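You operate a simulated robot arm through the tools that you are given. There is no shell and no other tool. Be economical: measure what you need, move in short steps, check, and stop when the job is done.

You are at the controls of a simulated robot arm. One attempt, no reset.

## Task
Shake the 2 mm sieve for 5 minutes.
Fine: push the shaker drawer in, set the sieve in the ring, close the lid and wait till it stops.
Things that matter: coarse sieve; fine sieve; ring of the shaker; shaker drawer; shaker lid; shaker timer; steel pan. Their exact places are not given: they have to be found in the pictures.

Only the result counts: the job must be done as asked and must still hold three seconds after the hand-in. Knocking over, shifting, dropping, spilling or breaking anything else fails it. A push-on lid holds only when it is set on centred and level and pressed home; a screw cap is set on level and turned clockwise until tight.

## Robot
A 7-joint arm with a two-finger parallel gripper, hanging from a carriage that runs on a rail from [-1143, -16] to [1137, 16] (x, y) and turns from -351 to 336 degrees about z. Base frame: it is fixed where the carriage stands at the start and does not move with it; the origin is on the floor, on the carriage's upright axis, x ahead of it, y to its left, z up. Lengths are in mm, angles in degrees, forces in N, time in s.
With the tool pointing down near the work surface it reaches from about 220 to 680 mm from the robot's upright axis, wherever it stands. Its first joint turns from -166.0 to 166.0 degrees. Places, roughly: ring of the shaker [600, -100, 900]; shaker drawer [600, 0, 900]; shaker lid [600, -300, 1000]; shaker timer [400, -100, 900]; steel pan (11x11x3 cm) [600, 0, 900]. Payload 3.91 kg.
The tool frame sits at the grasp point between the pads (the TCP): z along the fingers, y along the line on which they close. The tips reach 30 mm beyond it. Largest opening 110 mm; finger width 20, thickness 10; the body of the gripper, 48 by 112 mm, starts 55 mm behind the TCP.
Orientation is that of the tool frame in the base frame, as a unit quaternion [x, y, z, w]. With the fingers straight down and closing along the base's y, the tool's x points along the base's -x, its y along +y and its z along -z.

## Interface
- The arm moves only by the tool drive_tool. Its argument "steps" is a list of rows, each an object (a shift or turn left out is 0, a gripper value left out holds the last) with "dp": the shift along the tool's x, y, z in mm, a list of three; "angular": the turn, a rotation vector about the tool's x, y, z in degrees, a list of three. In form: [{"dp": [dx, dy, dz], "angular": [ax, ay, az]}, ...]. A call has 1 to 12 rows; each row is the pose to reach, as a shift and turn from the pose commanded when the call began, along the tool's axes at that moment. "claw" is the closure, from 0 (fully open) to 1 (shut), set as the call begins (left out, the last holds). Rows are played at 5 a second. More than 50 mm and 8.6 degrees between two rows, or a gripper value outside its range, and nothing of the call is played. A pose out of reach is approached as far as the arm can. The call stops where the force on the tool passes 70 N (or 10 N more than at its start, if that is more) or the arm is blocked; 0.2 s more then pass. Each finger travels about 108 mm/s and halts on what it meets, pressing with about 21 N; the grip force reading is that of the motor and also rises with nothing between the fingers. The clock runs only during rows and for 0.2 s after the last one: add rows that repeat a pose to give the fingers time. It gives the time, the measured TCP pose, the force on the tool (base axes), the opening and the grip force at its end, in the units of the frame above (readings bear some noise), with the torque about the TCP (base axes, N m) and any sound that the robot's microphone picked up, and new pictures: "views" is both (left out), scene, wrist or none.
- Cameras (640 x 400 px; columns grow to the right, rows downward): "scene" is now at [270.3, -11.5, 1508.8]; the picture's right is [-0.15, -0.99, 0.00], its down [-0.81, 0.13, -0.57] and it looks along [0.56, -0.09, -0.82] (base axes); focal length 289 px, centre (320, 200). "wrist" rides on the gripper at [72, 17, -103] in the tool frame; the picture's right is [-0.23, 0.97, 0.00], its down [-0.76, -0.18, -0.62] and it looks along [-0.61, -0.14, 0.78] (tool axes); focal length 222 px, centre (320, 200).
- lift_body(by): slides the trunk up (or, below 0, down) by that many mm; the arm and the scene camera ride with it, the base frame stays. It gives what a move gives, with no picture.
- steer(legs): drives the robot by 1 to 6 legs, each [ahead, left, turn to the left] in mm, mm and degrees, along the robot's own axes; the way and the turn of a leg run together, so that a leg with both is an arc; at most 1500 mm and 180 degrees a leg. The arm and the cameras ride along, it lands a little off, and it stops where it bumps. It keeps to its track: a leg is cut to what the track allows. It gives what a move gives, and a new picture of the scene camera.
- head_to(pan, tilt): turns the head with the scene camera to pan (to the left, within 155 degrees either way) and tilt (down, from -29 to 69), counted from straight ahead of the robot. It gives what a move gives, and a new picture of the scene camera.
- probe_pixels(camera, pixels): for up to 12 pixels [column, row] of the newest picture of that camera ("zoom" is the newest enlarged one), the place [x, y, z] in the base frame of the surface seen there, good to about 2 mm. No time passes.
- close_up(camera, box): a new picture of the part [left, top, right, bottom] of that camera's present view, enlarged. No time passes.
- sign_off(): hands the job in; it is judged then, once.

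Go step by step. Measure first, check grasps and placings, and put right what went wrong. The budget is 80 turns and 260 pictures, counting those below and the enlarged ones. Unless the task says otherwise, let go and move clear before handing in, and close with one line.

The tools are called after "Emit:" as a command line: name --argument value ..., lists and objects as JSON in quotes. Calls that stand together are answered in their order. drive_tool: Moves the arm, as the interface text tells. Its arguments: {"type":"object","properties":{"steps":{"type":"array"},"claw":{"type":"number"},"views":{"type":"string","enum":["both","scene","wrist","none"]}},"required":["steps"]} The other tools are called the same way: lift_body (by) slides the trunk up or down; steer (legs) drives the base; head_to (pan, tilt) turns the head that bears the scene camera; probe_pixels (camera, pixels) gives the place of the surface under pixels of a picture; close_up (camera, box) takes an enlarged picture of a part of a camera's view; sign_off () hands the job in.

At the start:

```text
clock: 0.0
tcp_pos: [533.7, -102.8, 1206.2]
ee_rot: [0.0, 1.0, 0.001, 0.0]
force: [0.4, 0.0, -0.3]
torque: [-0.01, -0.01, 0.0]
finger_gap: 110.2
grasp_force: 0.1
trunk travel left (down, up): [-200.0, 380.0]
robot x, y, heading: [3.9, 0.9, 0.0]
head pan, tilt: [-8.8, 55.1]
```

scene: 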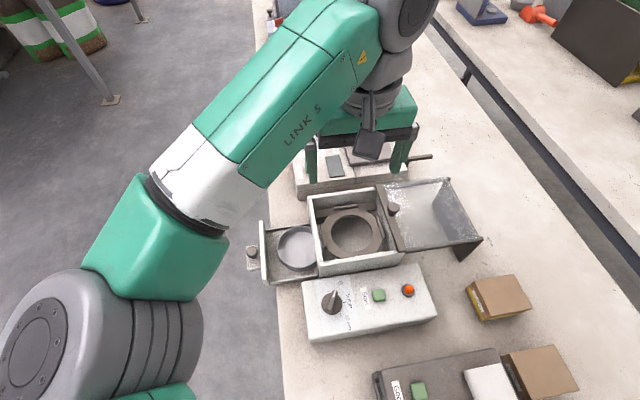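
wrist: 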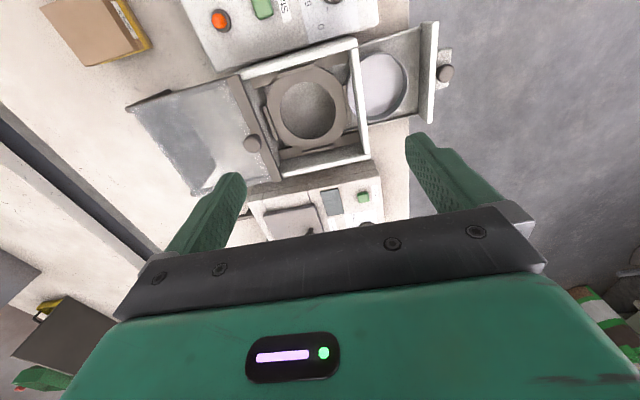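

The shaker is in view: ring at about (352,235), drawer with pan at (297,247), open lid at (430,215) and a control box with dial at (332,300). No sieves are visible yet, so I'll enlarge the shaker and look around.

Emit:
close_up --camera "scene" --box '[240, 170, 500, 340]'

Emit:
probe_pixels --camera "scene" --pixels '[[352, 235], [297, 247], [252, 252], [332, 300], [378, 295], [408, 290], [393, 208], [440, 215], [320, 195], [375, 190], [405, 265], [265, 230]]'

Emit:
head_to --pan -60 --tilt 50

Emit:
head_to --pan 60 --tilt 50

```text
2.35 times, centred on (370, 255) of scene
```

zoom: 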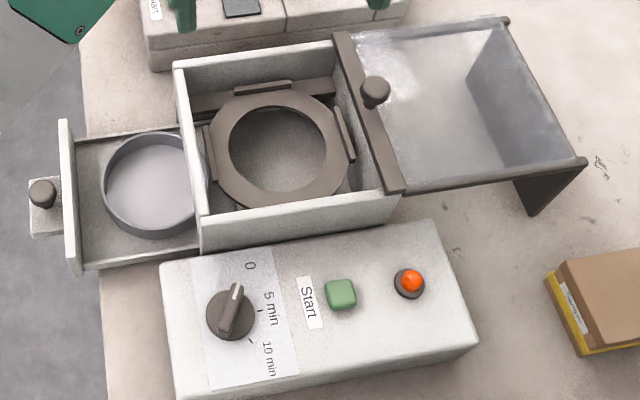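

```text
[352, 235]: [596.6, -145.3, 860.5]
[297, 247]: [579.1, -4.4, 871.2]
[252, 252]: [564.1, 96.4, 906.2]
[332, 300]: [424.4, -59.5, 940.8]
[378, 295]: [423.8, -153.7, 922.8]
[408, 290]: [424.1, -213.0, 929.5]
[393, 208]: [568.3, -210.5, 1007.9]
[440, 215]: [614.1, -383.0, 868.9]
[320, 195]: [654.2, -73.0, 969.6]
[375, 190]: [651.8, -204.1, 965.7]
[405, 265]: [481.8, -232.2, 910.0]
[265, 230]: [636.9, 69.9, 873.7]
```

```text
clock: 1.2
tcp_pos: [533.5, -103.3, 1207.7]
ee_rot: [0.0, 1.0, 0.0, 0.0]
force: [-1.0, 0.1, 0.6]
torque: [0.0, 0.0, 0.02]
finger_gap: 110.0
grasp_force: 0.1
trunk travel left (down, up): [-200.0, 380.0]
robot x, y, heading: [-1.5, 1.3, 0.1]
head pan, tilt: [-60.0, 50.0]
```

scene: 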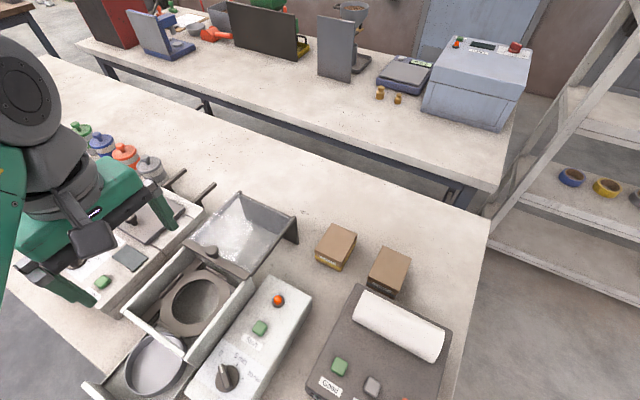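

```text
clock: 3.2
tcp_pos: [534.1, -102.5, 1207.5]
ee_rot: [0.001, 1.0, 0.0, 0.0]
force: [0.1, -0.5, -0.1]
torque: [-0.03, 0.02, 0.01]
finger_gap: 109.7
grasp_force: 0.1
trunk travel left (down, up): [-200.0, 380.0]
robot x, y, heading: [0.7, 2.1, 0.0]
head pan, tilt: [60.0, 50.0]
```

scene: 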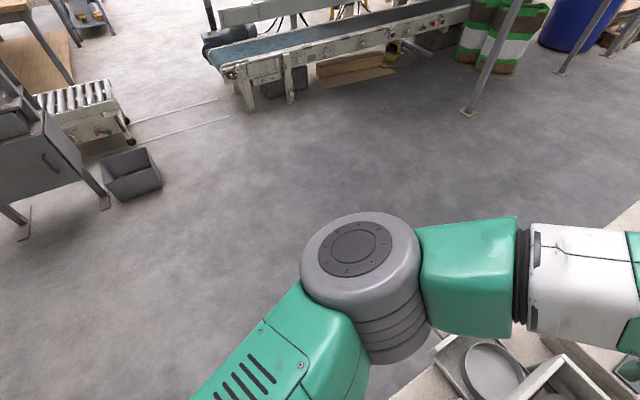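

No sieves there yet. The bench runs along x, so I'll look further ahead (low tilt) and backwards.

Emit:
head_to --pan -30 --tilt 25

Emit:
head_to --pan -110 --tilt 45

Emit:
head_to --pan 150 --tilt 35

```text
clock: 4.8
tcp_pos: [533.9, -102.3, 1208.5]
ee_rot: [0.0, 1.0, 0.0, 0.0]
force: [-0.4, -0.4, 0.5]
torque: [-0.02, 0.03, 0.0]
finger_gap: 110.1
grasp_force: 0.1
trunk travel left (down, up): [-200.0, 380.0]
robot x, y, heading: [-2.7, 1.2, 0.0]
head pan, tilt: [-30.0, 25.0]
```

scene: 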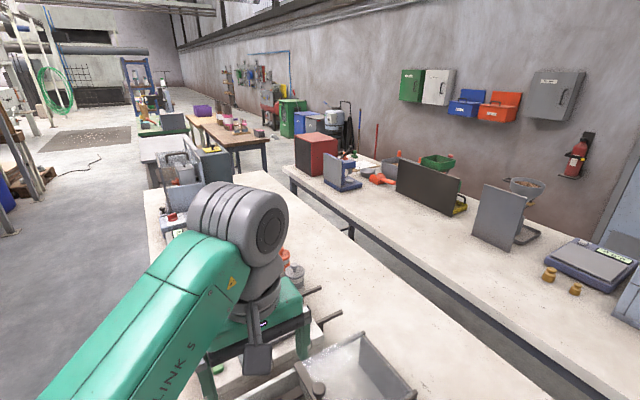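

```text
clock: 6.4
tcp_pos: [533.6, -101.1, 1207.7]
ee_rot: [0.001, 1.0, 0.0, -0.001]
force: [0.2, 0.8, 0.1]
torque: [-0.01, -0.01, -0.01]
finger_gap: 109.9
grasp_force: 0.0
trunk travel left (down, up): [-200.0, 380.0]
robot x, y, heading: [1.7, -2.8, 0.0]
head pan, tilt: [-110.0, 45.0]
```

scene: 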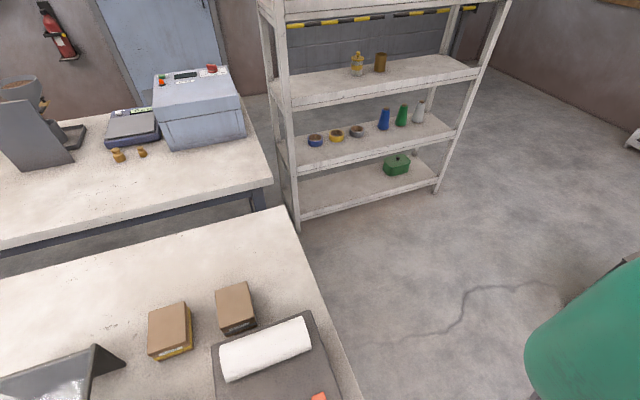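

```text
clock: 10.0
tcp_pos: [534.0, -101.8, 1208.7]
ee_rot: [0.0, 1.0, 0.0, -0.001]
force: [-0.1, 0.2, -0.2]
torque: [0.01, 0.01, -0.02]
finger_gap: 110.1
grasp_force: 0.0
trunk travel left (down, up): [-200.0, 380.0]
robot x, y, heading: [-0.3, -2.0, -0.2]
head pan, tilt: [150.0, 35.0]
```

scene: 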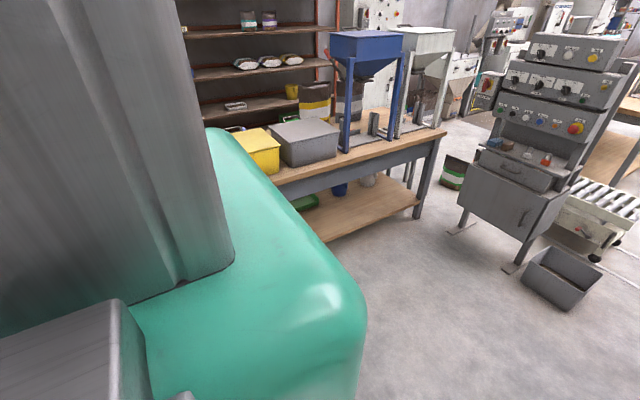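

Sieves still unseen; the arm hides the bench further ahead. I'll look from the other side and zoom.

Emit:
head_to --pan -5 --tilt 30

Emit:
close_up --camera "scene" --box '[240, 60, 500, 230]'

Emit:
head_to --pan -50 --tilt 35

Emit:
close_up --camera "scene" --box '[0, 40, 320, 240]'

```text
clock: 12.4
tcp_pos: [532.5, -101.3, 1206.2]
ee_rot: [0.0, 1.0, 0.0, 0.001]
force: [-0.4, 0.5, 0.4]
torque: [-0.01, -0.01, -0.01]
finger_gap: 109.8
grasp_force: 0.1
trunk travel left (down, up): [-200.0, 380.0]
robot x, y, heading: [3.7, -1.8, -0.2]
head pan, tilt: [-5.0, 30.0]
```

scene: 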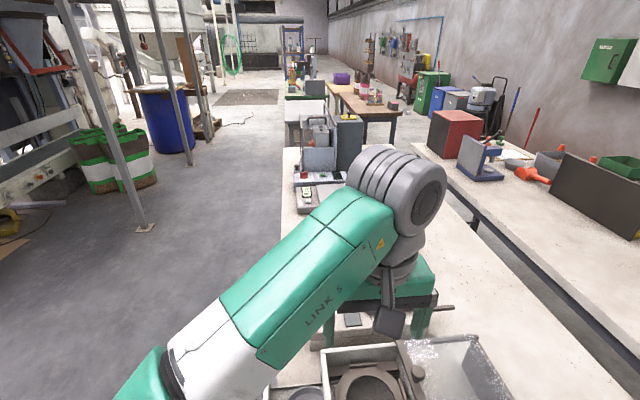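

```text
2.35 times, centred on (370, 145) of scene
```

zoom: 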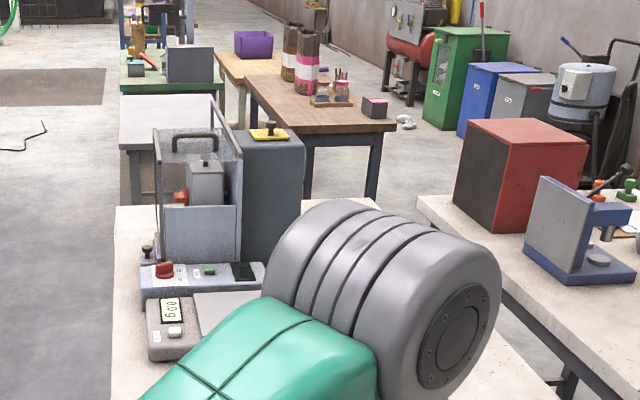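

```text
clock: 13.5
tcp_pos: [535.0, -102.1, 1207.4]
ee_rot: [-0.001, 1.0, 0.0, 0.0]
force: [0.2, 0.2, -1.2]
torque: [0.0, 0.02, -0.02]
finger_gap: 110.0
grasp_force: 0.0
trunk travel left (down, up): [-200.0, 380.0]
robot x, y, heading: [0.7, 0.0, 0.1]
head pan, tilt: [-50.0, 35.0]
```

scene: 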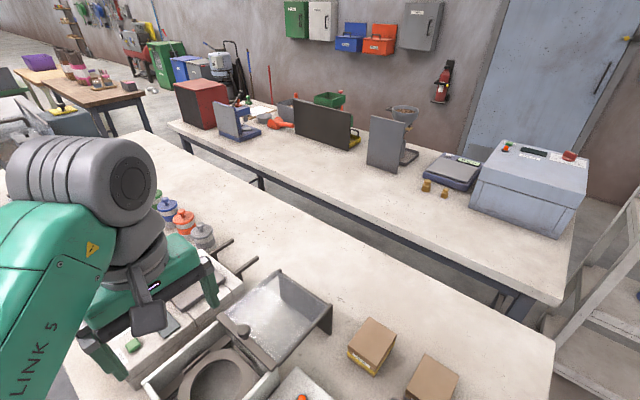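

```text
2.00 times, centred on (160, 140) of scene
```

zoom: 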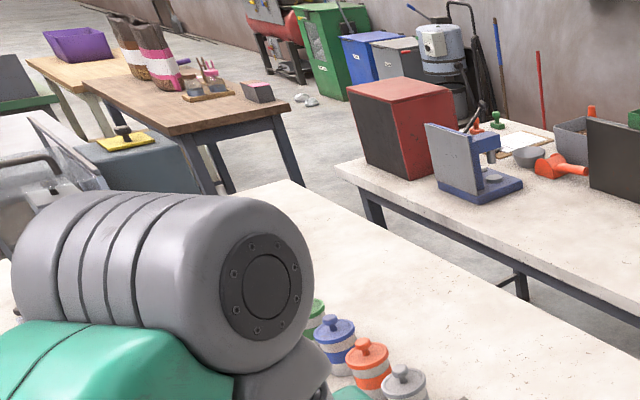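

The second bench and some panels could hide things. I'll measure which areas are within reach, and inspect the shelf and the rear table.

Emit:
probe_pixels --camera "scene" --pixels '[[400, 190], [420, 170], [520, 340], [204, 235], [185, 220], [300, 230], [130, 140], [370, 350]]'

Emit:
head_to --pan -120 --tilt 30

Emit:
probe_pixels --camera "scene" --pixels '[[180, 170], [250, 130], [300, 180], [100, 320]]'

Emit:
head_to --pan -155 --tilt 30

Emit:
head_to --pan 125 --tilt 40

```text
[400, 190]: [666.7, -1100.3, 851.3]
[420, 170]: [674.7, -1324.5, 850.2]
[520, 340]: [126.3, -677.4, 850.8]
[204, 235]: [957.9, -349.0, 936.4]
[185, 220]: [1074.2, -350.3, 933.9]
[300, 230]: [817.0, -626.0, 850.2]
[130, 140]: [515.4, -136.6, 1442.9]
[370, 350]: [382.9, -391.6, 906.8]
```

```text
clock: 14.9
tcp_pos: [534.6, -102.1, 1207.9]
ee_rot: [0.0, 1.0, 0.0, 0.0]
force: [-0.1, 0.8, -0.3]
torque: [0.01, 0.03, -0.01]
finger_gap: 109.9
grasp_force: 0.1
trunk travel left (down, up): [-200.0, 380.0]
robot x, y, heading: [-0.9, -0.2, 0.2]
head pan, tilt: [-120.0, 30.0]
```

scene: 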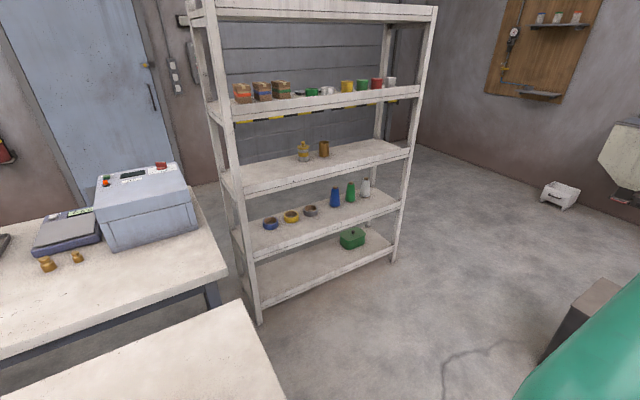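

```text
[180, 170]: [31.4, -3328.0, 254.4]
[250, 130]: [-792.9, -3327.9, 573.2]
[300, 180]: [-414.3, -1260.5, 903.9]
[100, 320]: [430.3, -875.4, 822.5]
```

```text
clock: 15.9
tcp_pos: [533.5, -102.3, 1208.3]
ee_rot: [0.0, 1.0, -0.001, -0.001]
force: [0.2, -1.1, 0.2]
torque: [-0.03, 0.0, -0.02]
finger_gap: 110.1
grasp_force: 0.0
trunk travel left (down, up): [-200.0, 380.0]
robot x, y, heading: [-0.1, 0.6, -0.1]
head pan, tilt: [-154.7, 30.0]
```

scene: 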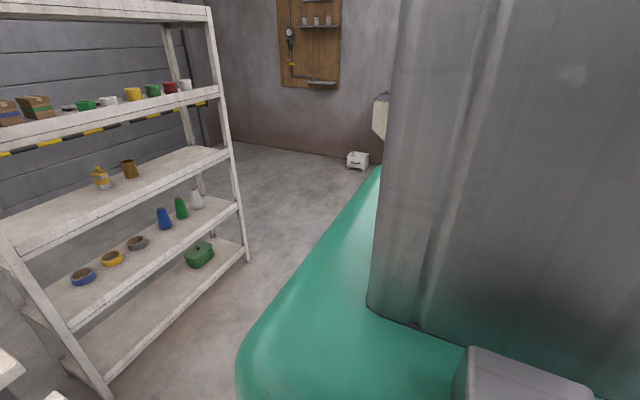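

```text
clock: 19.8
tcp_pos: [534.1, -102.5, 1208.6]
ee_rot: [0.0, 1.0, 0.0, 0.001]
force: [0.7, 0.6, 0.1]
torque: [0.01, -0.02, 0.0]
finger_gap: 110.1
grasp_force: 0.1
trunk travel left (down, up): [-200.0, 380.0]
robot x, y, heading: [4.9, -3.7, 0.2]
head pan, tilt: [125.0, 40.0]
```

scene: 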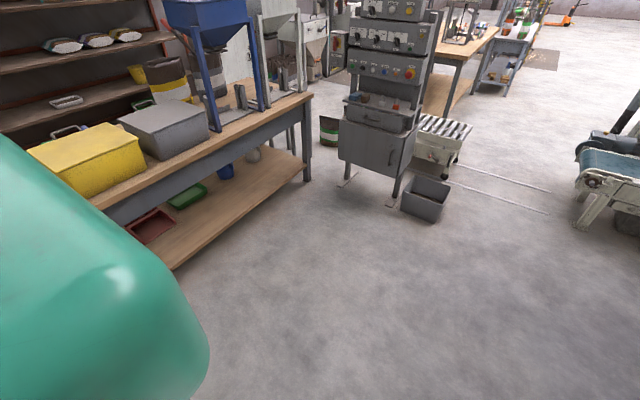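

Jars stand at about (960–1150,-350), and the area behind the arm on our bench is hidden. I'll raise the trunk and drive ahead to look.

Emit:
lift_body --by 200

Emit:
head_to --pan -25 --tilt 50

Emit:
steer --legs '[[450, 0, 0]]'

Emit:
head_to --pan 10 --tilt 40

```text
clock: 22.0
tcp_pos: [534.1, -101.4, 1407.8]
ee_rot: [0.0, 1.0, 0.0, 0.0]
force: [0.0, -1.1, 0.3]
torque: [-0.01, 0.01, -0.01]
finger_gap: 109.8
grasp_force: 0.1
trunk travel left (down, up): [-400.0, 180.0]
robot x, y, heading: [-0.6, 0.5, -0.0]
head pan, tilt: [125.0, 40.0]
```

```text
clock: 24.3
tcp_pos: [533.6, -102.1, 1406.5]
ee_rot: [0.0, 1.0, 0.0, 0.0]
force: [-1.1, -0.3, 0.3]
torque: [-0.03, -0.02, 0.0]
finger_gap: 109.9
grasp_force: 0.0
trunk travel left (down, up): [-400.0, 180.0]
robot x, y, heading: [-0.3, -5.0, 0.3]
head pan, tilt: [-25.0, 50.0]
```

scene: 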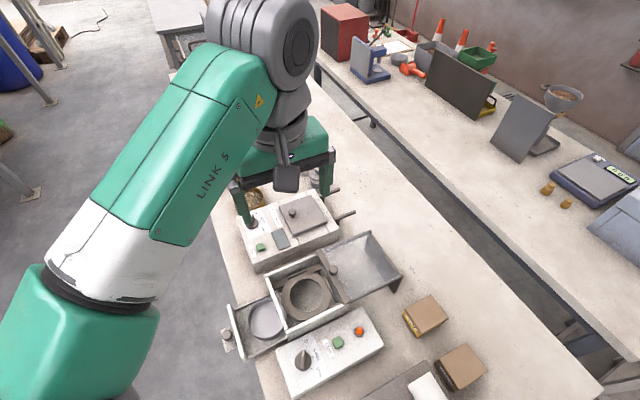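

```text
clock: 27.0
tcp_pos: [987.0, -92.4, 1407.6]
ee_rot: [-0.003, 1.0, 0.0, 0.001]
force: [0.6, 0.1, 0.1]
torque: [-0.03, 0.0, 0.05]
finger_gap: 109.9
grasp_force: 0.1
trunk travel left (down, up): [-400.0, 180.0]
robot x, y, heading: [451.6, 9.3, 0.6]
head pan, tilt: [-25.0, 50.0]
```

scene: 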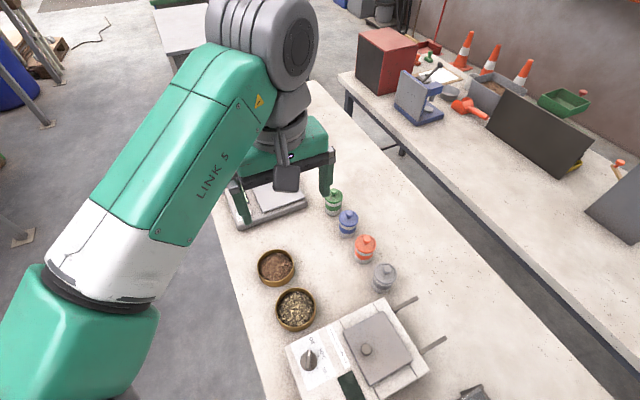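

```text
clock: 28.1
tcp_pos: [986.7, -93.5, 1407.0]
ee_rot: [-0.002, 1.0, 0.0, 0.0]
force: [0.5, 0.1, 0.7]
torque: [-0.02, -0.01, -0.02]
finger_gap: 109.8
grasp_force: 0.0
trunk travel left (down, up): [-400.0, 180.0]
robot x, y, heading: [452.1, 8.4, 0.4]
head pan, tilt: [10.0, 40.0]
```

scene: 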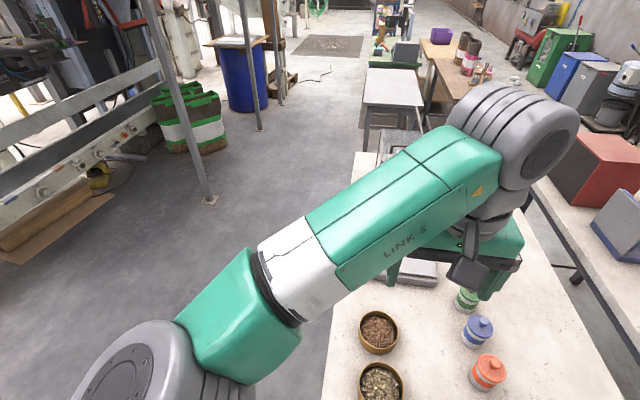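

Two brass-coloured round vessels with material are on the bench; could be the sieves. Zoom.

Emit:
head_to --pan -25 --tilt 50

Emit:
close_up --camera "scene" --box '[220, 220, 380, 340]'

Emit:
probe_pixels --camera "scene" --pixels '[[276, 267], [296, 308], [263, 278], [282, 318], [240, 300], [388, 280], [365, 250], [350, 220]]'

Emit:
close_up --camera "wrist" --box '[0, 0, 640, 400]'

```text
clock: 29.1
tcp_pos: [986.2, -93.6, 1407.6]
ee_rot: [-0.002, 1.0, 0.0, 0.001]
force: [-0.2, 0.4, -0.6]
torque: [0.01, 0.04, 0.0]
finger_gap: 109.7
grasp_force: 0.0
trunk travel left (down, up): [-400.0, 180.0]
robot x, y, heading: [450.8, 4.5, 0.4]
head pan, tilt: [-25.0, 50.0]
```

scene: 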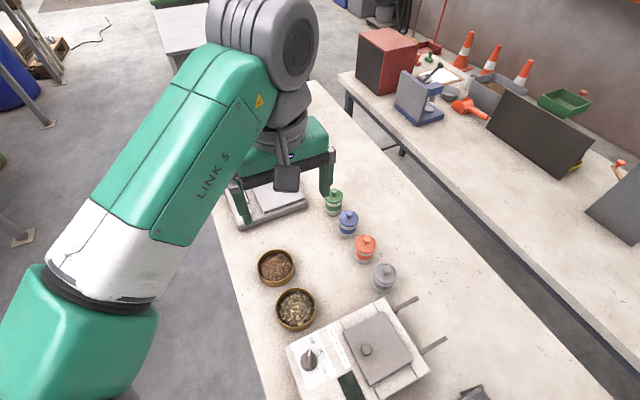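

```text
3.33 times, centred on (300, 280) of scene
```

zoom: 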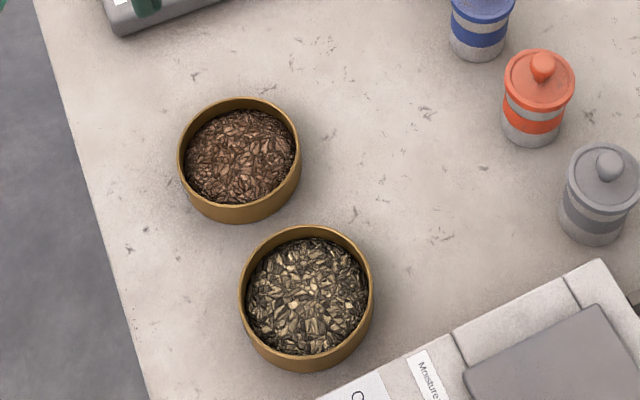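

```text
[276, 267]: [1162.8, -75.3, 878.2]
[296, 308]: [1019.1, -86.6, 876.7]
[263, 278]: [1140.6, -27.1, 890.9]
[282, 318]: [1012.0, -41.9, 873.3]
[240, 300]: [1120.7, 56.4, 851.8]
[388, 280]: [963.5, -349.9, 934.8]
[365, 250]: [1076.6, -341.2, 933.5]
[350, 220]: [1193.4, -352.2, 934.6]
```

```text
1.00 times, centred on (320, 200) of wrist (not enlarged: the box is as wide or as high as the picture)
```

zoom: 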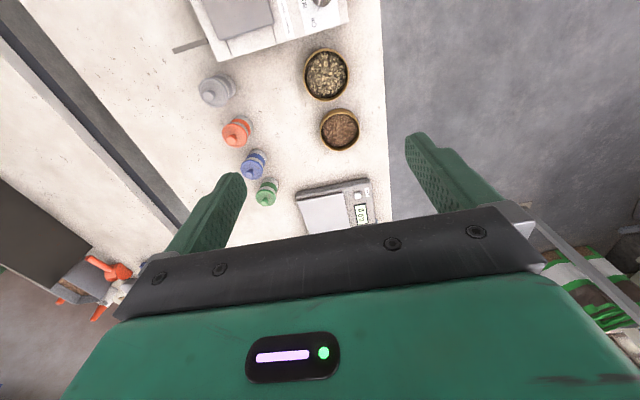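

These brass vessels are most likely the sieves (with sample). I need mesh labels; zooming closer.

Emit:
close_up --camera "scene" --box '[255, 245, 320, 286]'

Emit:
close_up --camera "scene" --box '[265, 288, 330, 332]'

Emit:
close_up --camera "wrist" --box '[290, 40, 390, 160]'

Emit:
close_up --camera "scene" --box '[280, 290, 450, 400]'

```text
9.76 times, centred on (288, 266) of scene
```

zoom: 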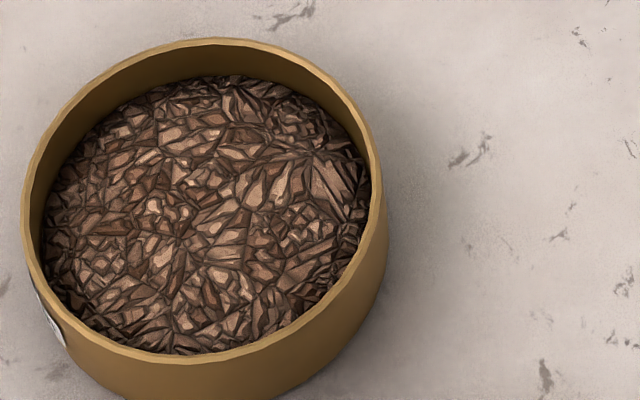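

```text
9.09 times, centred on (298, 310) of scene
```

zoom: 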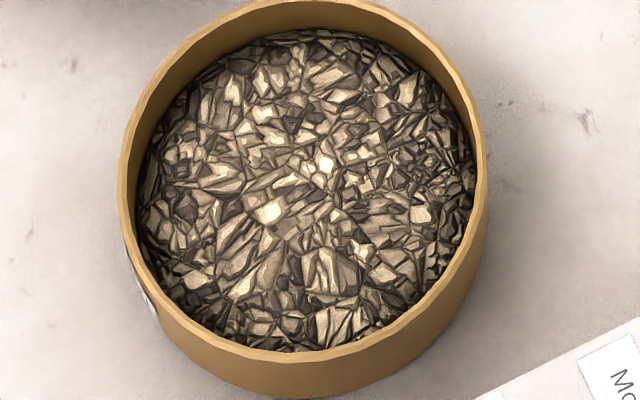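

```text
3.33 times, centred on (340, 100) of wrist
```

zoom: 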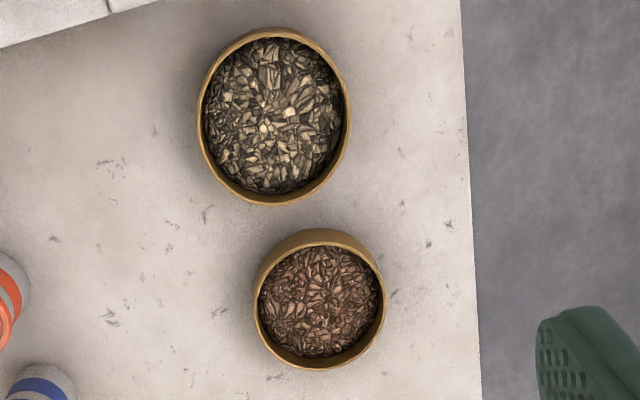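

```text
3.64 times, centred on (365, 345) of scene
```

zoom: 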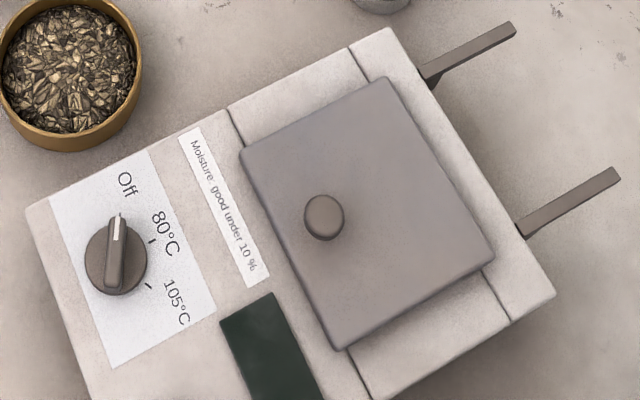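

White labels sit on the sieves' +y sides. I'll turn the robot left so that the head is on the +y side, move along, and lower it to read.

Emit:
steer --legs '[[0, 0, 90], [0, -620, 0]]'

Emit:
head_to --pan -155 --tilt 50

```text
clock: 36.4
tcp_pos: [1171.4, 550.3, 1406.7]
ee_rot: [0.712, -0.702, 0.0, 0.0]
force: [-0.1, -0.5, -0.2]
torque: [-0.01, -0.01, 0.01]
finger_gap: 110.1
grasp_force: 0.0
trunk travel left (down, up): [-400.0, 180.0]
robot x, y, heading: [1079.5, 15.4, 90.7]
head pan, tilt: [-25.0, 50.0]
```

scene: 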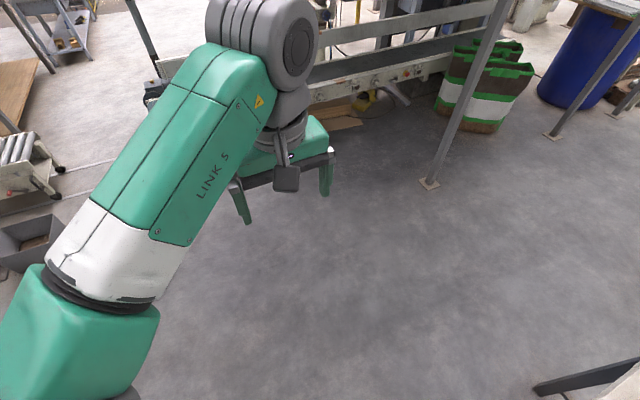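

```text
clock: 38.5
tcp_pos: [1170.8, 551.0, 1407.1]
ee_rot: [0.712, -0.702, 0.0, 0.0]
force: [0.3, 0.4, 0.2]
torque: [-0.01, 0.01, -0.01]
finger_gap: 110.0
grasp_force: 0.0
trunk travel left (down, up): [-400.0, 180.0]
robot x, y, heading: [1077.5, 17.6, 90.7]
head pan, tilt: [-154.7, 50.0]
```

scene: 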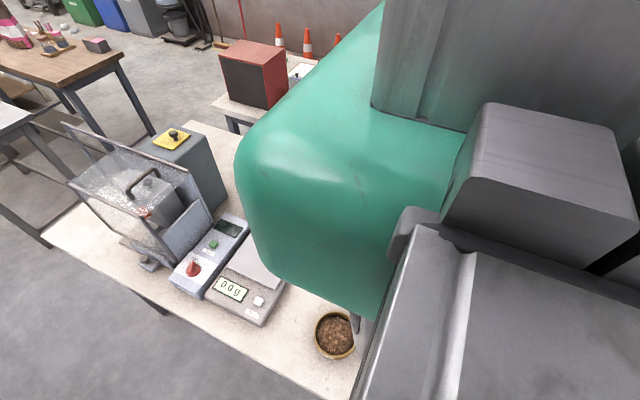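

The body hides them. Backing along the rail and turning to about 55° heading gives a clear view from the +y side.

Emit:
steer --legs '[[0, 400, -30]]'

Emit:
lift_body --by -330

Emit:
head_to --pan -105 --tilt 35

```text
clock: 41.0
tcp_pos: [1037.3, 429.1, 1407.7]
ee_rot: [-0.511, 0.86, 0.0, 0.0]
force: [-0.5, -0.4, 0.2]
torque: [-0.02, -0.01, -0.01]
finger_gap: 109.9
grasp_force: 0.0
trunk travel left (down, up): [-400.0, 180.0]
robot x, y, heading: [688.4, 10.2, 61.4]
head pan, tilt: [-154.7, 50.0]
```

scene: 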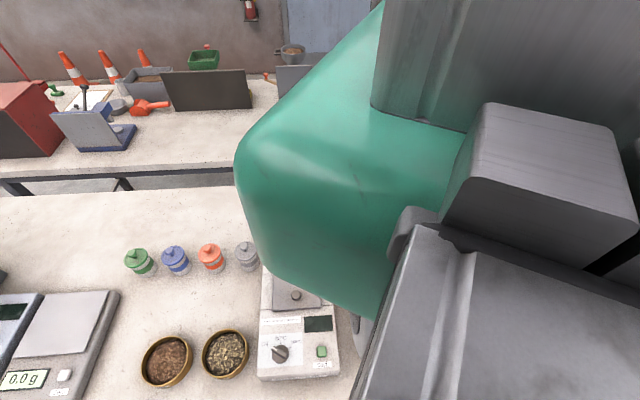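

```text
clock: 44.2
tcp_pos: [1037.6, 429.1, 1077.0]
ee_rot: [-0.511, 0.86, 0.0, 0.001]
force: [0.0, 0.1, 0.2]
torque: [0.04, -0.02, 0.0]
finger_gap: 110.0
grasp_force: 0.1
trunk travel left (down, up): [-70.0, 510.0]
robot x, y, heading: [693.6, 8.1, 61.8]
head pan, tilt: [-154.7, 50.0]
```

```text
clock: 45.4
tcp_pos: [1036.0, 430.0, 1076.7]
ee_rot: [-0.51, 0.86, -0.001, 0.0]
force: [0.4, -0.1, -0.5]
torque: [0.0, 0.02, -0.05]
finger_gap: 109.9
grasp_force: 0.0
trunk travel left (down, up): [-70.0, 510.0]
robot x, y, heading: [689.3, 11.1, 61.7]
head pan, tilt: [-105.0, 35.0]
```

scene: 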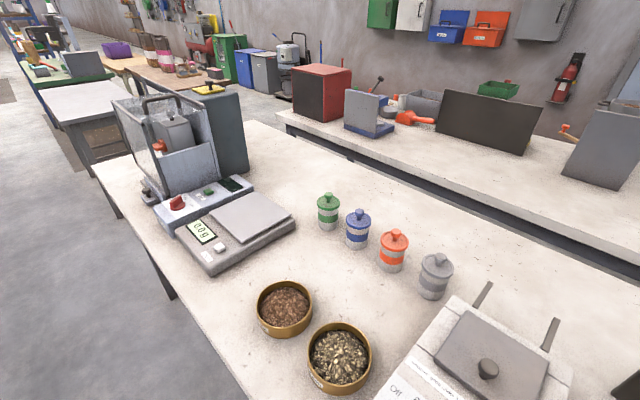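

Emit:
close_up --camera "scene" --box '[250, 275, 320, 345]'

Emit:
close_up --camera "scene" --box '[300, 325, 380, 400]'

Emit:
steer --legs '[[160, -280, 0]]'

Emit:
head_to --pan -130 --tilt 45

```text
5.71 times, centred on (285, 310) of scene
```

zoom: 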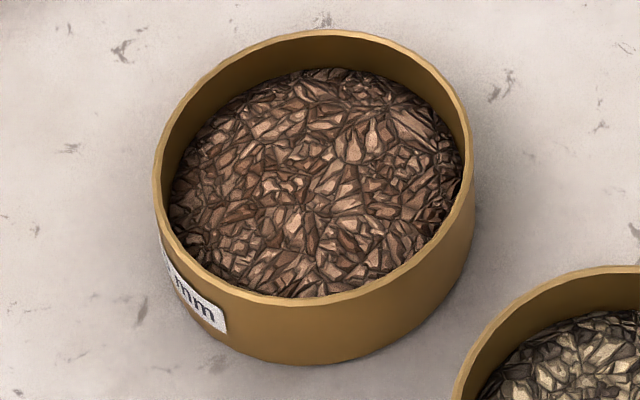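

```text
5.33 times, centred on (340, 362) of scene
```

zoom: 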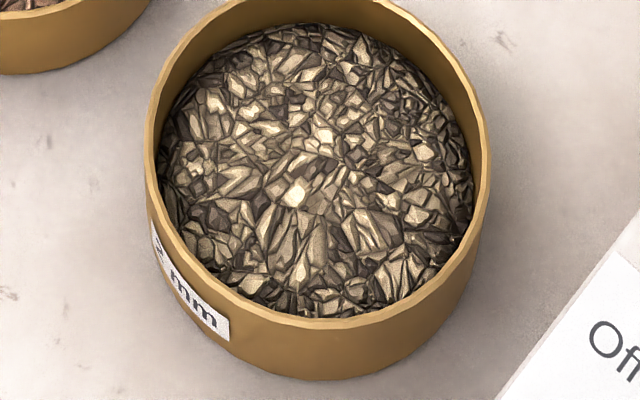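

```text
clock: 47.6
tcp_pos: [1358.4, 435.7, 1077.1]
ee_rot: [-0.511, 0.86, 0.0, 0.0]
force: [0.9, -0.3, -0.5]
torque: [0.02, 0.0, -0.01]
finger_gap: 110.0
grasp_force: 0.0
trunk travel left (down, up): [-70.0, 510.0]
robot x, y, heading: [1014.9, 12.0, 61.3]
head pan, tilt: [-105.0, 35.0]
```

scene: 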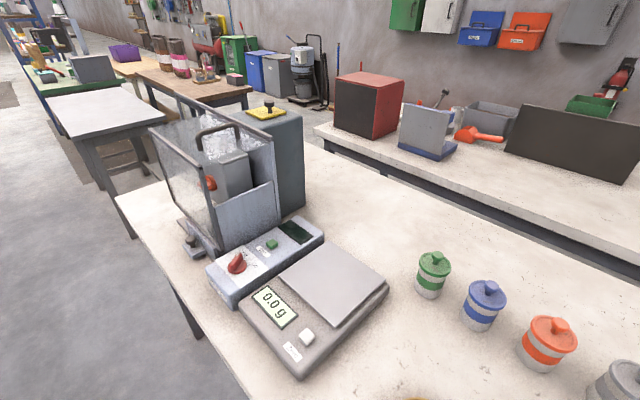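

```text
clock: 48.5
tcp_pos: [1357.7, 434.9, 1077.7]
ee_rot: [-0.512, 0.859, 0.0, -0.001]
force: [0.9, 0.5, 0.3]
torque: [-0.02, -0.03, 0.05]
finger_gap: 109.8
grasp_force: 0.1
trunk travel left (down, up): [-70.0, 510.0]
robot x, y, heading: [1018.3, 15.9, 61.5]
head pan, tilt: [-130.0, 45.0]
```

scene: 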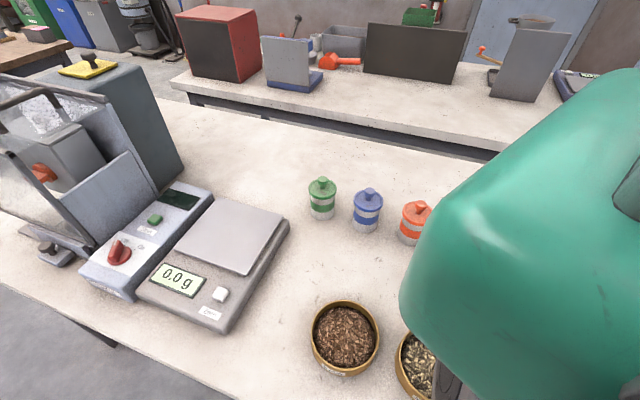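

Labels with "mm" exist on the front of each. Zoom on the far one and nudge back for the other.

Emit:
close_up --camera "scene" --box '[305, 300, 385, 385]'

Emit:
steer --legs '[[-70, 122, 0]]'

Emit:
close_up --camera "scene" --box '[200, 250, 420, 400]'

```text
4.71 times, centred on (345, 342) of scene
```

zoom: 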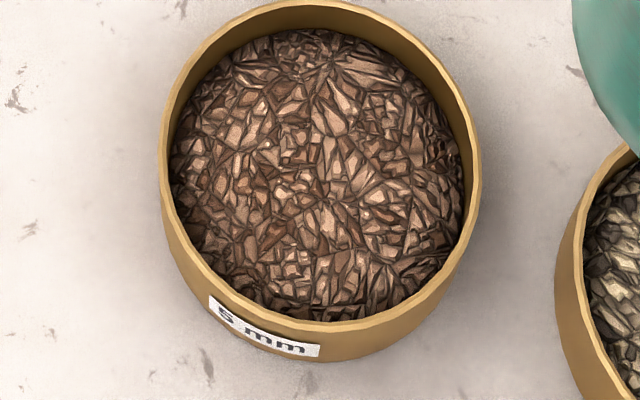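

```text
clock: 49.8
tcp_pos: [1219.5, 433.1, 1077.6]
ee_rot: [-0.511, 0.859, -0.001, 0.0]
force: [-0.2, 0.2, -0.6]
torque: [0.02, -0.02, -0.01]
finger_gap: 109.9
grasp_force: 0.1
trunk travel left (down, up): [-70.0, 510.0]
robot x, y, heading: [874.0, 11.2, 61.6]
head pan, tilt: [-130.0, 45.0]
```

scene: 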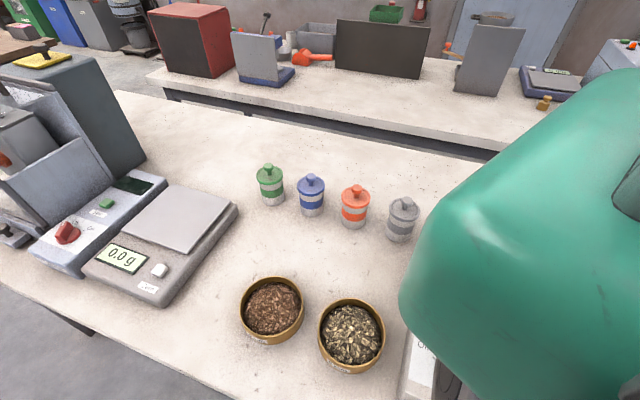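

```text
2.67 times, centred on (310, 325) of scene
```

zoom: 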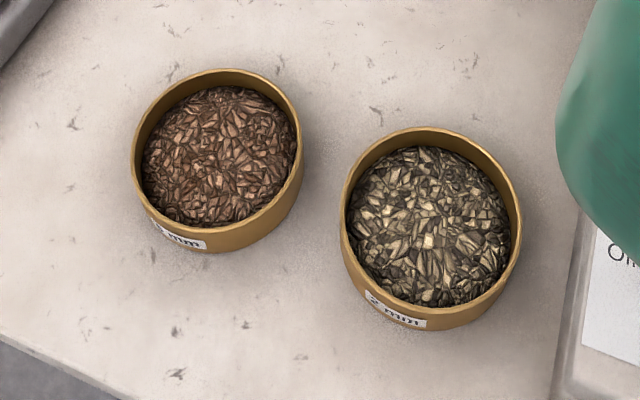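

The brown one is 5 mm; the pale one at (350,337) seems 2 mm. Confirm and measure rims.

Emit:
close_up --camera "scene" --box '[310, 295, 395, 380]'

Emit:
probe_pixels --camera "zoom" --pixels '[[100, 180], [530, 180], [330, 40], [330, 300], [160, 300], [500, 300], [160, 70], [480, 60], [260, 500], [330, 180], [40, 150]]'

Emit:
probe_pixels --camera "scene" --pixels '[[318, 325], [385, 335], [351, 299], [347, 366], [302, 300], [400, 215]]'

```text
4.71 times, centred on (352, 338) of scene
```

zoom: 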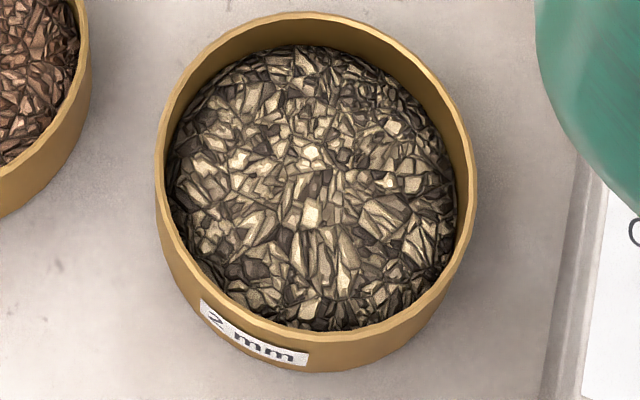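

```text
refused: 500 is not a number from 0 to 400
```

```text
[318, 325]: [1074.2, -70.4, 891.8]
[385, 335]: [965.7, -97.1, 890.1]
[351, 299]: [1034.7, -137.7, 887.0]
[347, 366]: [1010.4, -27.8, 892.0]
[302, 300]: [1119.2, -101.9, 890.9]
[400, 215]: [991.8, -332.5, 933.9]
```

Confirmed: the pale one is "2 mm" (fine). Now measuring its rim precisely.

Emit:
probe_pixels --camera "zoom" --pixels '[[158, 180], [475, 180], [320, 14], [310, 335], [200, 285], [440, 285], [210, 65], [420, 55], [320, 200], [168, 200], [120, 250], [300, 45]]'

```text
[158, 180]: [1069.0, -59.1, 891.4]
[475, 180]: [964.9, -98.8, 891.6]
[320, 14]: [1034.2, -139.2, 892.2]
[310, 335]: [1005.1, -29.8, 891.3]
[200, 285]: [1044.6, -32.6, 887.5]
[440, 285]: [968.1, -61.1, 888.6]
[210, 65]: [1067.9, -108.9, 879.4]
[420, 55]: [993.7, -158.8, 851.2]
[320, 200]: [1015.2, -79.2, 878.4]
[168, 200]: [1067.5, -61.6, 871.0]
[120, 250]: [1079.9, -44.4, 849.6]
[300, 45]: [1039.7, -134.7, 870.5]
```

The 2 mm rim centre is ≈(1018,-83), z≈892, about 110 mm wide. Now back to the shaker to measure it well, raised first.

Emit:
lift_body --by 300

Emit:
steer --legs '[[-415, 769, 0], [0, 0, -61.6]]'

Emit:
head_to --pan -15 --tilt 65

Emit:
close_up --camera "wrist" --box '[0, 0, 640, 400]'

```text
clock: 52.8
tcp_pos: [1220.2, 433.5, 1377.7]
ee_rot: [-0.511, 0.86, -0.001, 0.001]
force: [0.1, -0.2, -0.1]
torque: [0.0, 0.02, 0.02]
finger_gap: 109.9
grasp_force: 0.1
trunk travel left (down, up): [-370.0, 210.0]
robot x, y, heading: [876.1, 9.7, 61.2]
head pan, tilt: [-130.0, 45.0]
```

```text
clock: 60.2
tcp_pos: [515.3, -104.4, 1376.8]
ee_rot: [0.002, 1.0, 0.0, 0.0]
force: [0.5, -0.6, 0.8]
torque: [-0.02, -0.01, 0.02]
finger_gap: 110.3
grasp_force: 0.1
trunk travel left (down, up): [-370.0, 210.0]
robot x, y, heading: [-17.3, -1.6, -0.0]
head pan, tilt: [-130.0, 45.0]
```

scene: 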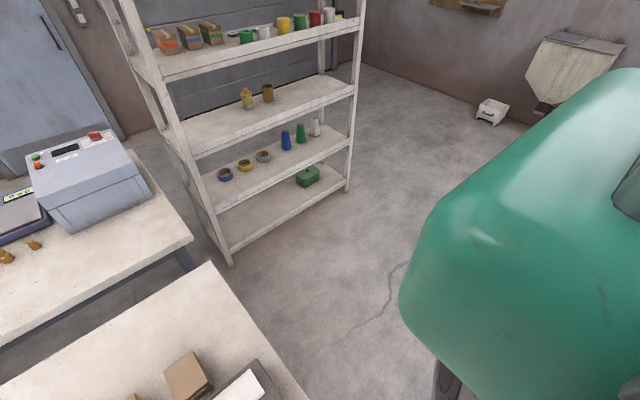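

```text
clock: 62.1
tcp_pos: [514.1, -104.6, 1378.0]
ee_rot: [0.002, 1.0, 0.0, 0.0]
force: [-0.2, -0.9, -0.1]
torque: [-0.02, 0.02, -0.01]
finger_gap: 110.1
grasp_force: 0.1
trunk travel left (down, up): [-370.0, 210.0]
robot x, y, heading: [-22.6, 2.7, -0.1]
head pan, tilt: [-15.0, 65.0]
```

scene: 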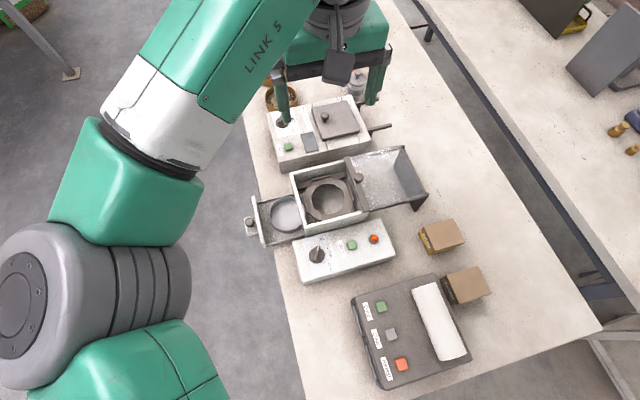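

```text
1.00 times, centred on (320, 200) of wrist (not enlarged: the box is as wide or as high as the picture)
```

zoom: 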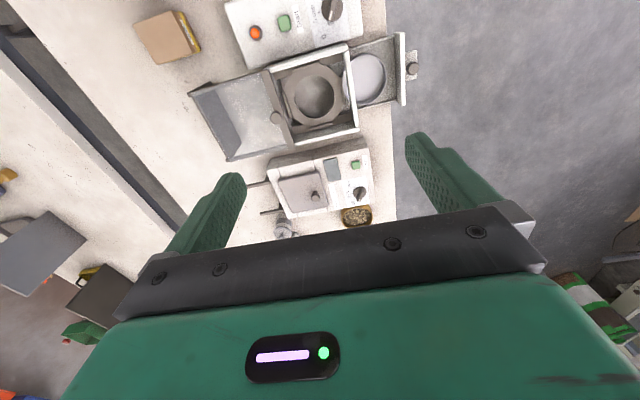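

Emit:
close_up --camera "wrist" --box '[180, 0, 430, 156]'

Emit:
close_up --camera "scene" --box '[240, 140, 440, 265]'

Emit:
probe_pixels --camera "zoom" --pixels '[[35, 255], [70, 250], [155, 240], [285, 150], [355, 170], [230, 185], [325, 245], [275, 245], [280, 125], [375, 120], [165, 85], [395, 260]]'

```text
2.56 times, centred on (305, 78) of wrist
```

zoom: 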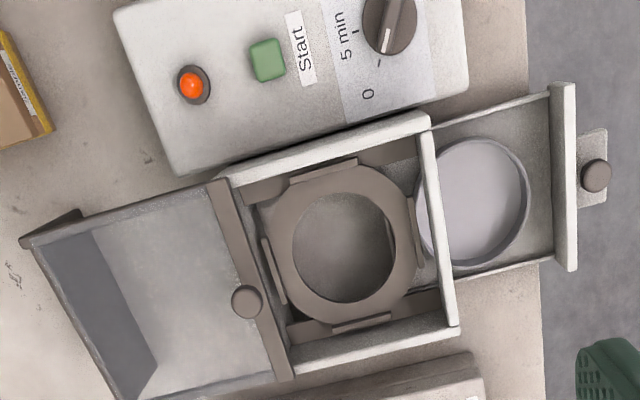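

```text
3.20 times, centred on (340, 202) of scene
```

zoom: 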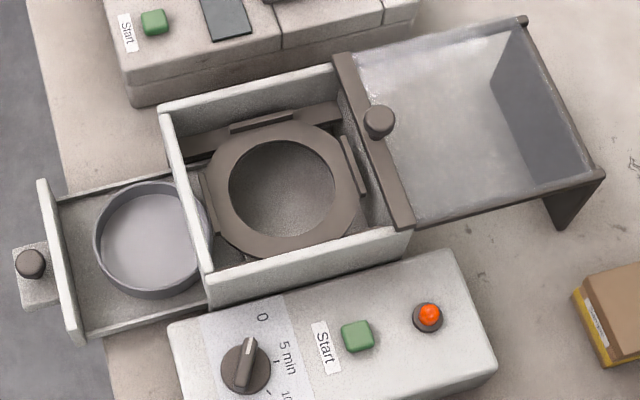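

```text
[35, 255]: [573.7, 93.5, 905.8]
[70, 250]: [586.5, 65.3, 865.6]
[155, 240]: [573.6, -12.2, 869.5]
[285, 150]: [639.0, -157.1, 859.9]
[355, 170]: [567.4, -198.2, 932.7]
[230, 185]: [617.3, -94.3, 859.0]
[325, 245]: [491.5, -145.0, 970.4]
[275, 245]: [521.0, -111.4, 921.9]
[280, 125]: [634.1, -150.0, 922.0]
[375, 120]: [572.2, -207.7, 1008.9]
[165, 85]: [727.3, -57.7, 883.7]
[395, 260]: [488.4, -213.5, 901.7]
```

Ring plate at z≈922, tabs up to ≈933, wall top ≈970. Sieve (42 high) would just fit below the lid. Measuring the ring more exactly.

Emit:
probe_pixels --camera "zoom" --pixels '[[219, 190], [343, 190], [281, 129], [281, 244], [205, 205], [352, 165], [265, 122], [230, 183], [334, 183], [281, 143], [281, 234], [250, 255]]'

Emit:
close_up --camera "wrist" --box '[250, 30, 370, 170]'

Emit:
close_up --camera "scene" --box '[285, 160, 375, 235]'

```text
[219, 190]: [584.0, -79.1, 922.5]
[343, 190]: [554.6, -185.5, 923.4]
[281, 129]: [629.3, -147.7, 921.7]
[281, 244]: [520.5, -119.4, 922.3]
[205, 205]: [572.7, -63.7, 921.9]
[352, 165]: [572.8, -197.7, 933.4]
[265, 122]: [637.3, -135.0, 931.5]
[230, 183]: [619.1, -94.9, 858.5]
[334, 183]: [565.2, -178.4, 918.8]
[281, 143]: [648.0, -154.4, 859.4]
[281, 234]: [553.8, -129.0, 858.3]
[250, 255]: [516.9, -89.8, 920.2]
```

```text
2.86 times, centred on (310, 100) of wrist
```

zoom: 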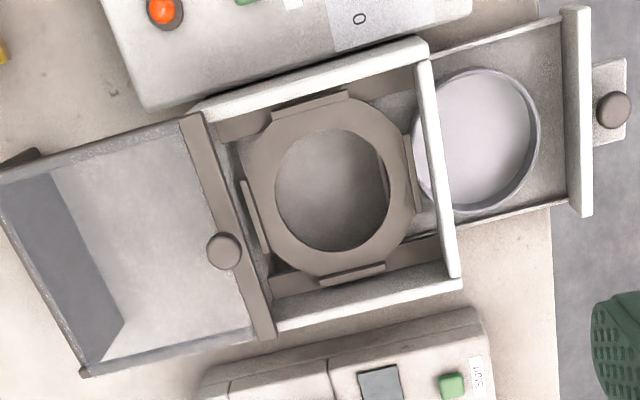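

```text
5.33 times, centred on (330, 198) of scene
```

zoom: 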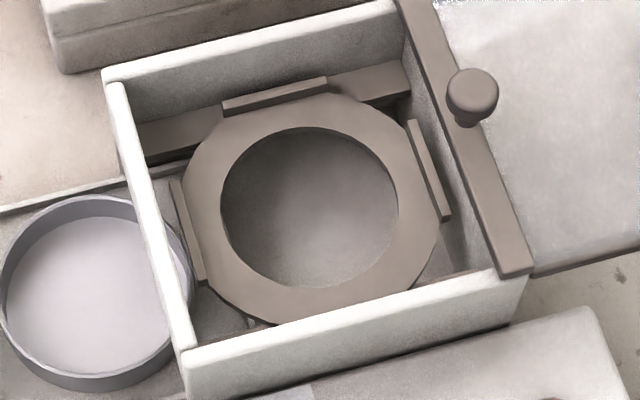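

Emit:
probe_pixels --camera "zoom" --pixels '[[180, 220], [200, 275], [432, 165], [225, 105], [325, 83], [215, 210], [402, 200], [310, 122], [310, 293], [250, 325], [435, 215], [290, 96]]'

Emit:
probe_pixels --camera "zoom" --pixels '[[115, 140], [185, 345], [110, 75], [390, 5], [350, 310], [515, 270], [405, 10], [470, 80], [480, 120], [275, 91], [190, 245], [445, 195]]'

```text
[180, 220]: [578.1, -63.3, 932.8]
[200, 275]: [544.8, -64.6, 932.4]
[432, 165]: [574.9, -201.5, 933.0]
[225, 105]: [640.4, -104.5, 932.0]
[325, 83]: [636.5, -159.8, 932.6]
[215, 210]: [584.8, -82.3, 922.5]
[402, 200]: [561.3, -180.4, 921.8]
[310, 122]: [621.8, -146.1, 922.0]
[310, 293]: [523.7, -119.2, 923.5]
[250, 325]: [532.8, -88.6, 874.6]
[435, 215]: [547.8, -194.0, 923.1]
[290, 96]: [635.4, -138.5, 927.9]
```

```text
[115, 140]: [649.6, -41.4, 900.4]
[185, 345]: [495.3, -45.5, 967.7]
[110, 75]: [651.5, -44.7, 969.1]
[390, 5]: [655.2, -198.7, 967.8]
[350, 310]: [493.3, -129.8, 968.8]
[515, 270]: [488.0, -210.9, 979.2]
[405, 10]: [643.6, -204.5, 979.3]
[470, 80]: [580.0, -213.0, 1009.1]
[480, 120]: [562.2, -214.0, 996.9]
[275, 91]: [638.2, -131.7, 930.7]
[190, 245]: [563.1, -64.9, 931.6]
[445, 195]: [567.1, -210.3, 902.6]
```

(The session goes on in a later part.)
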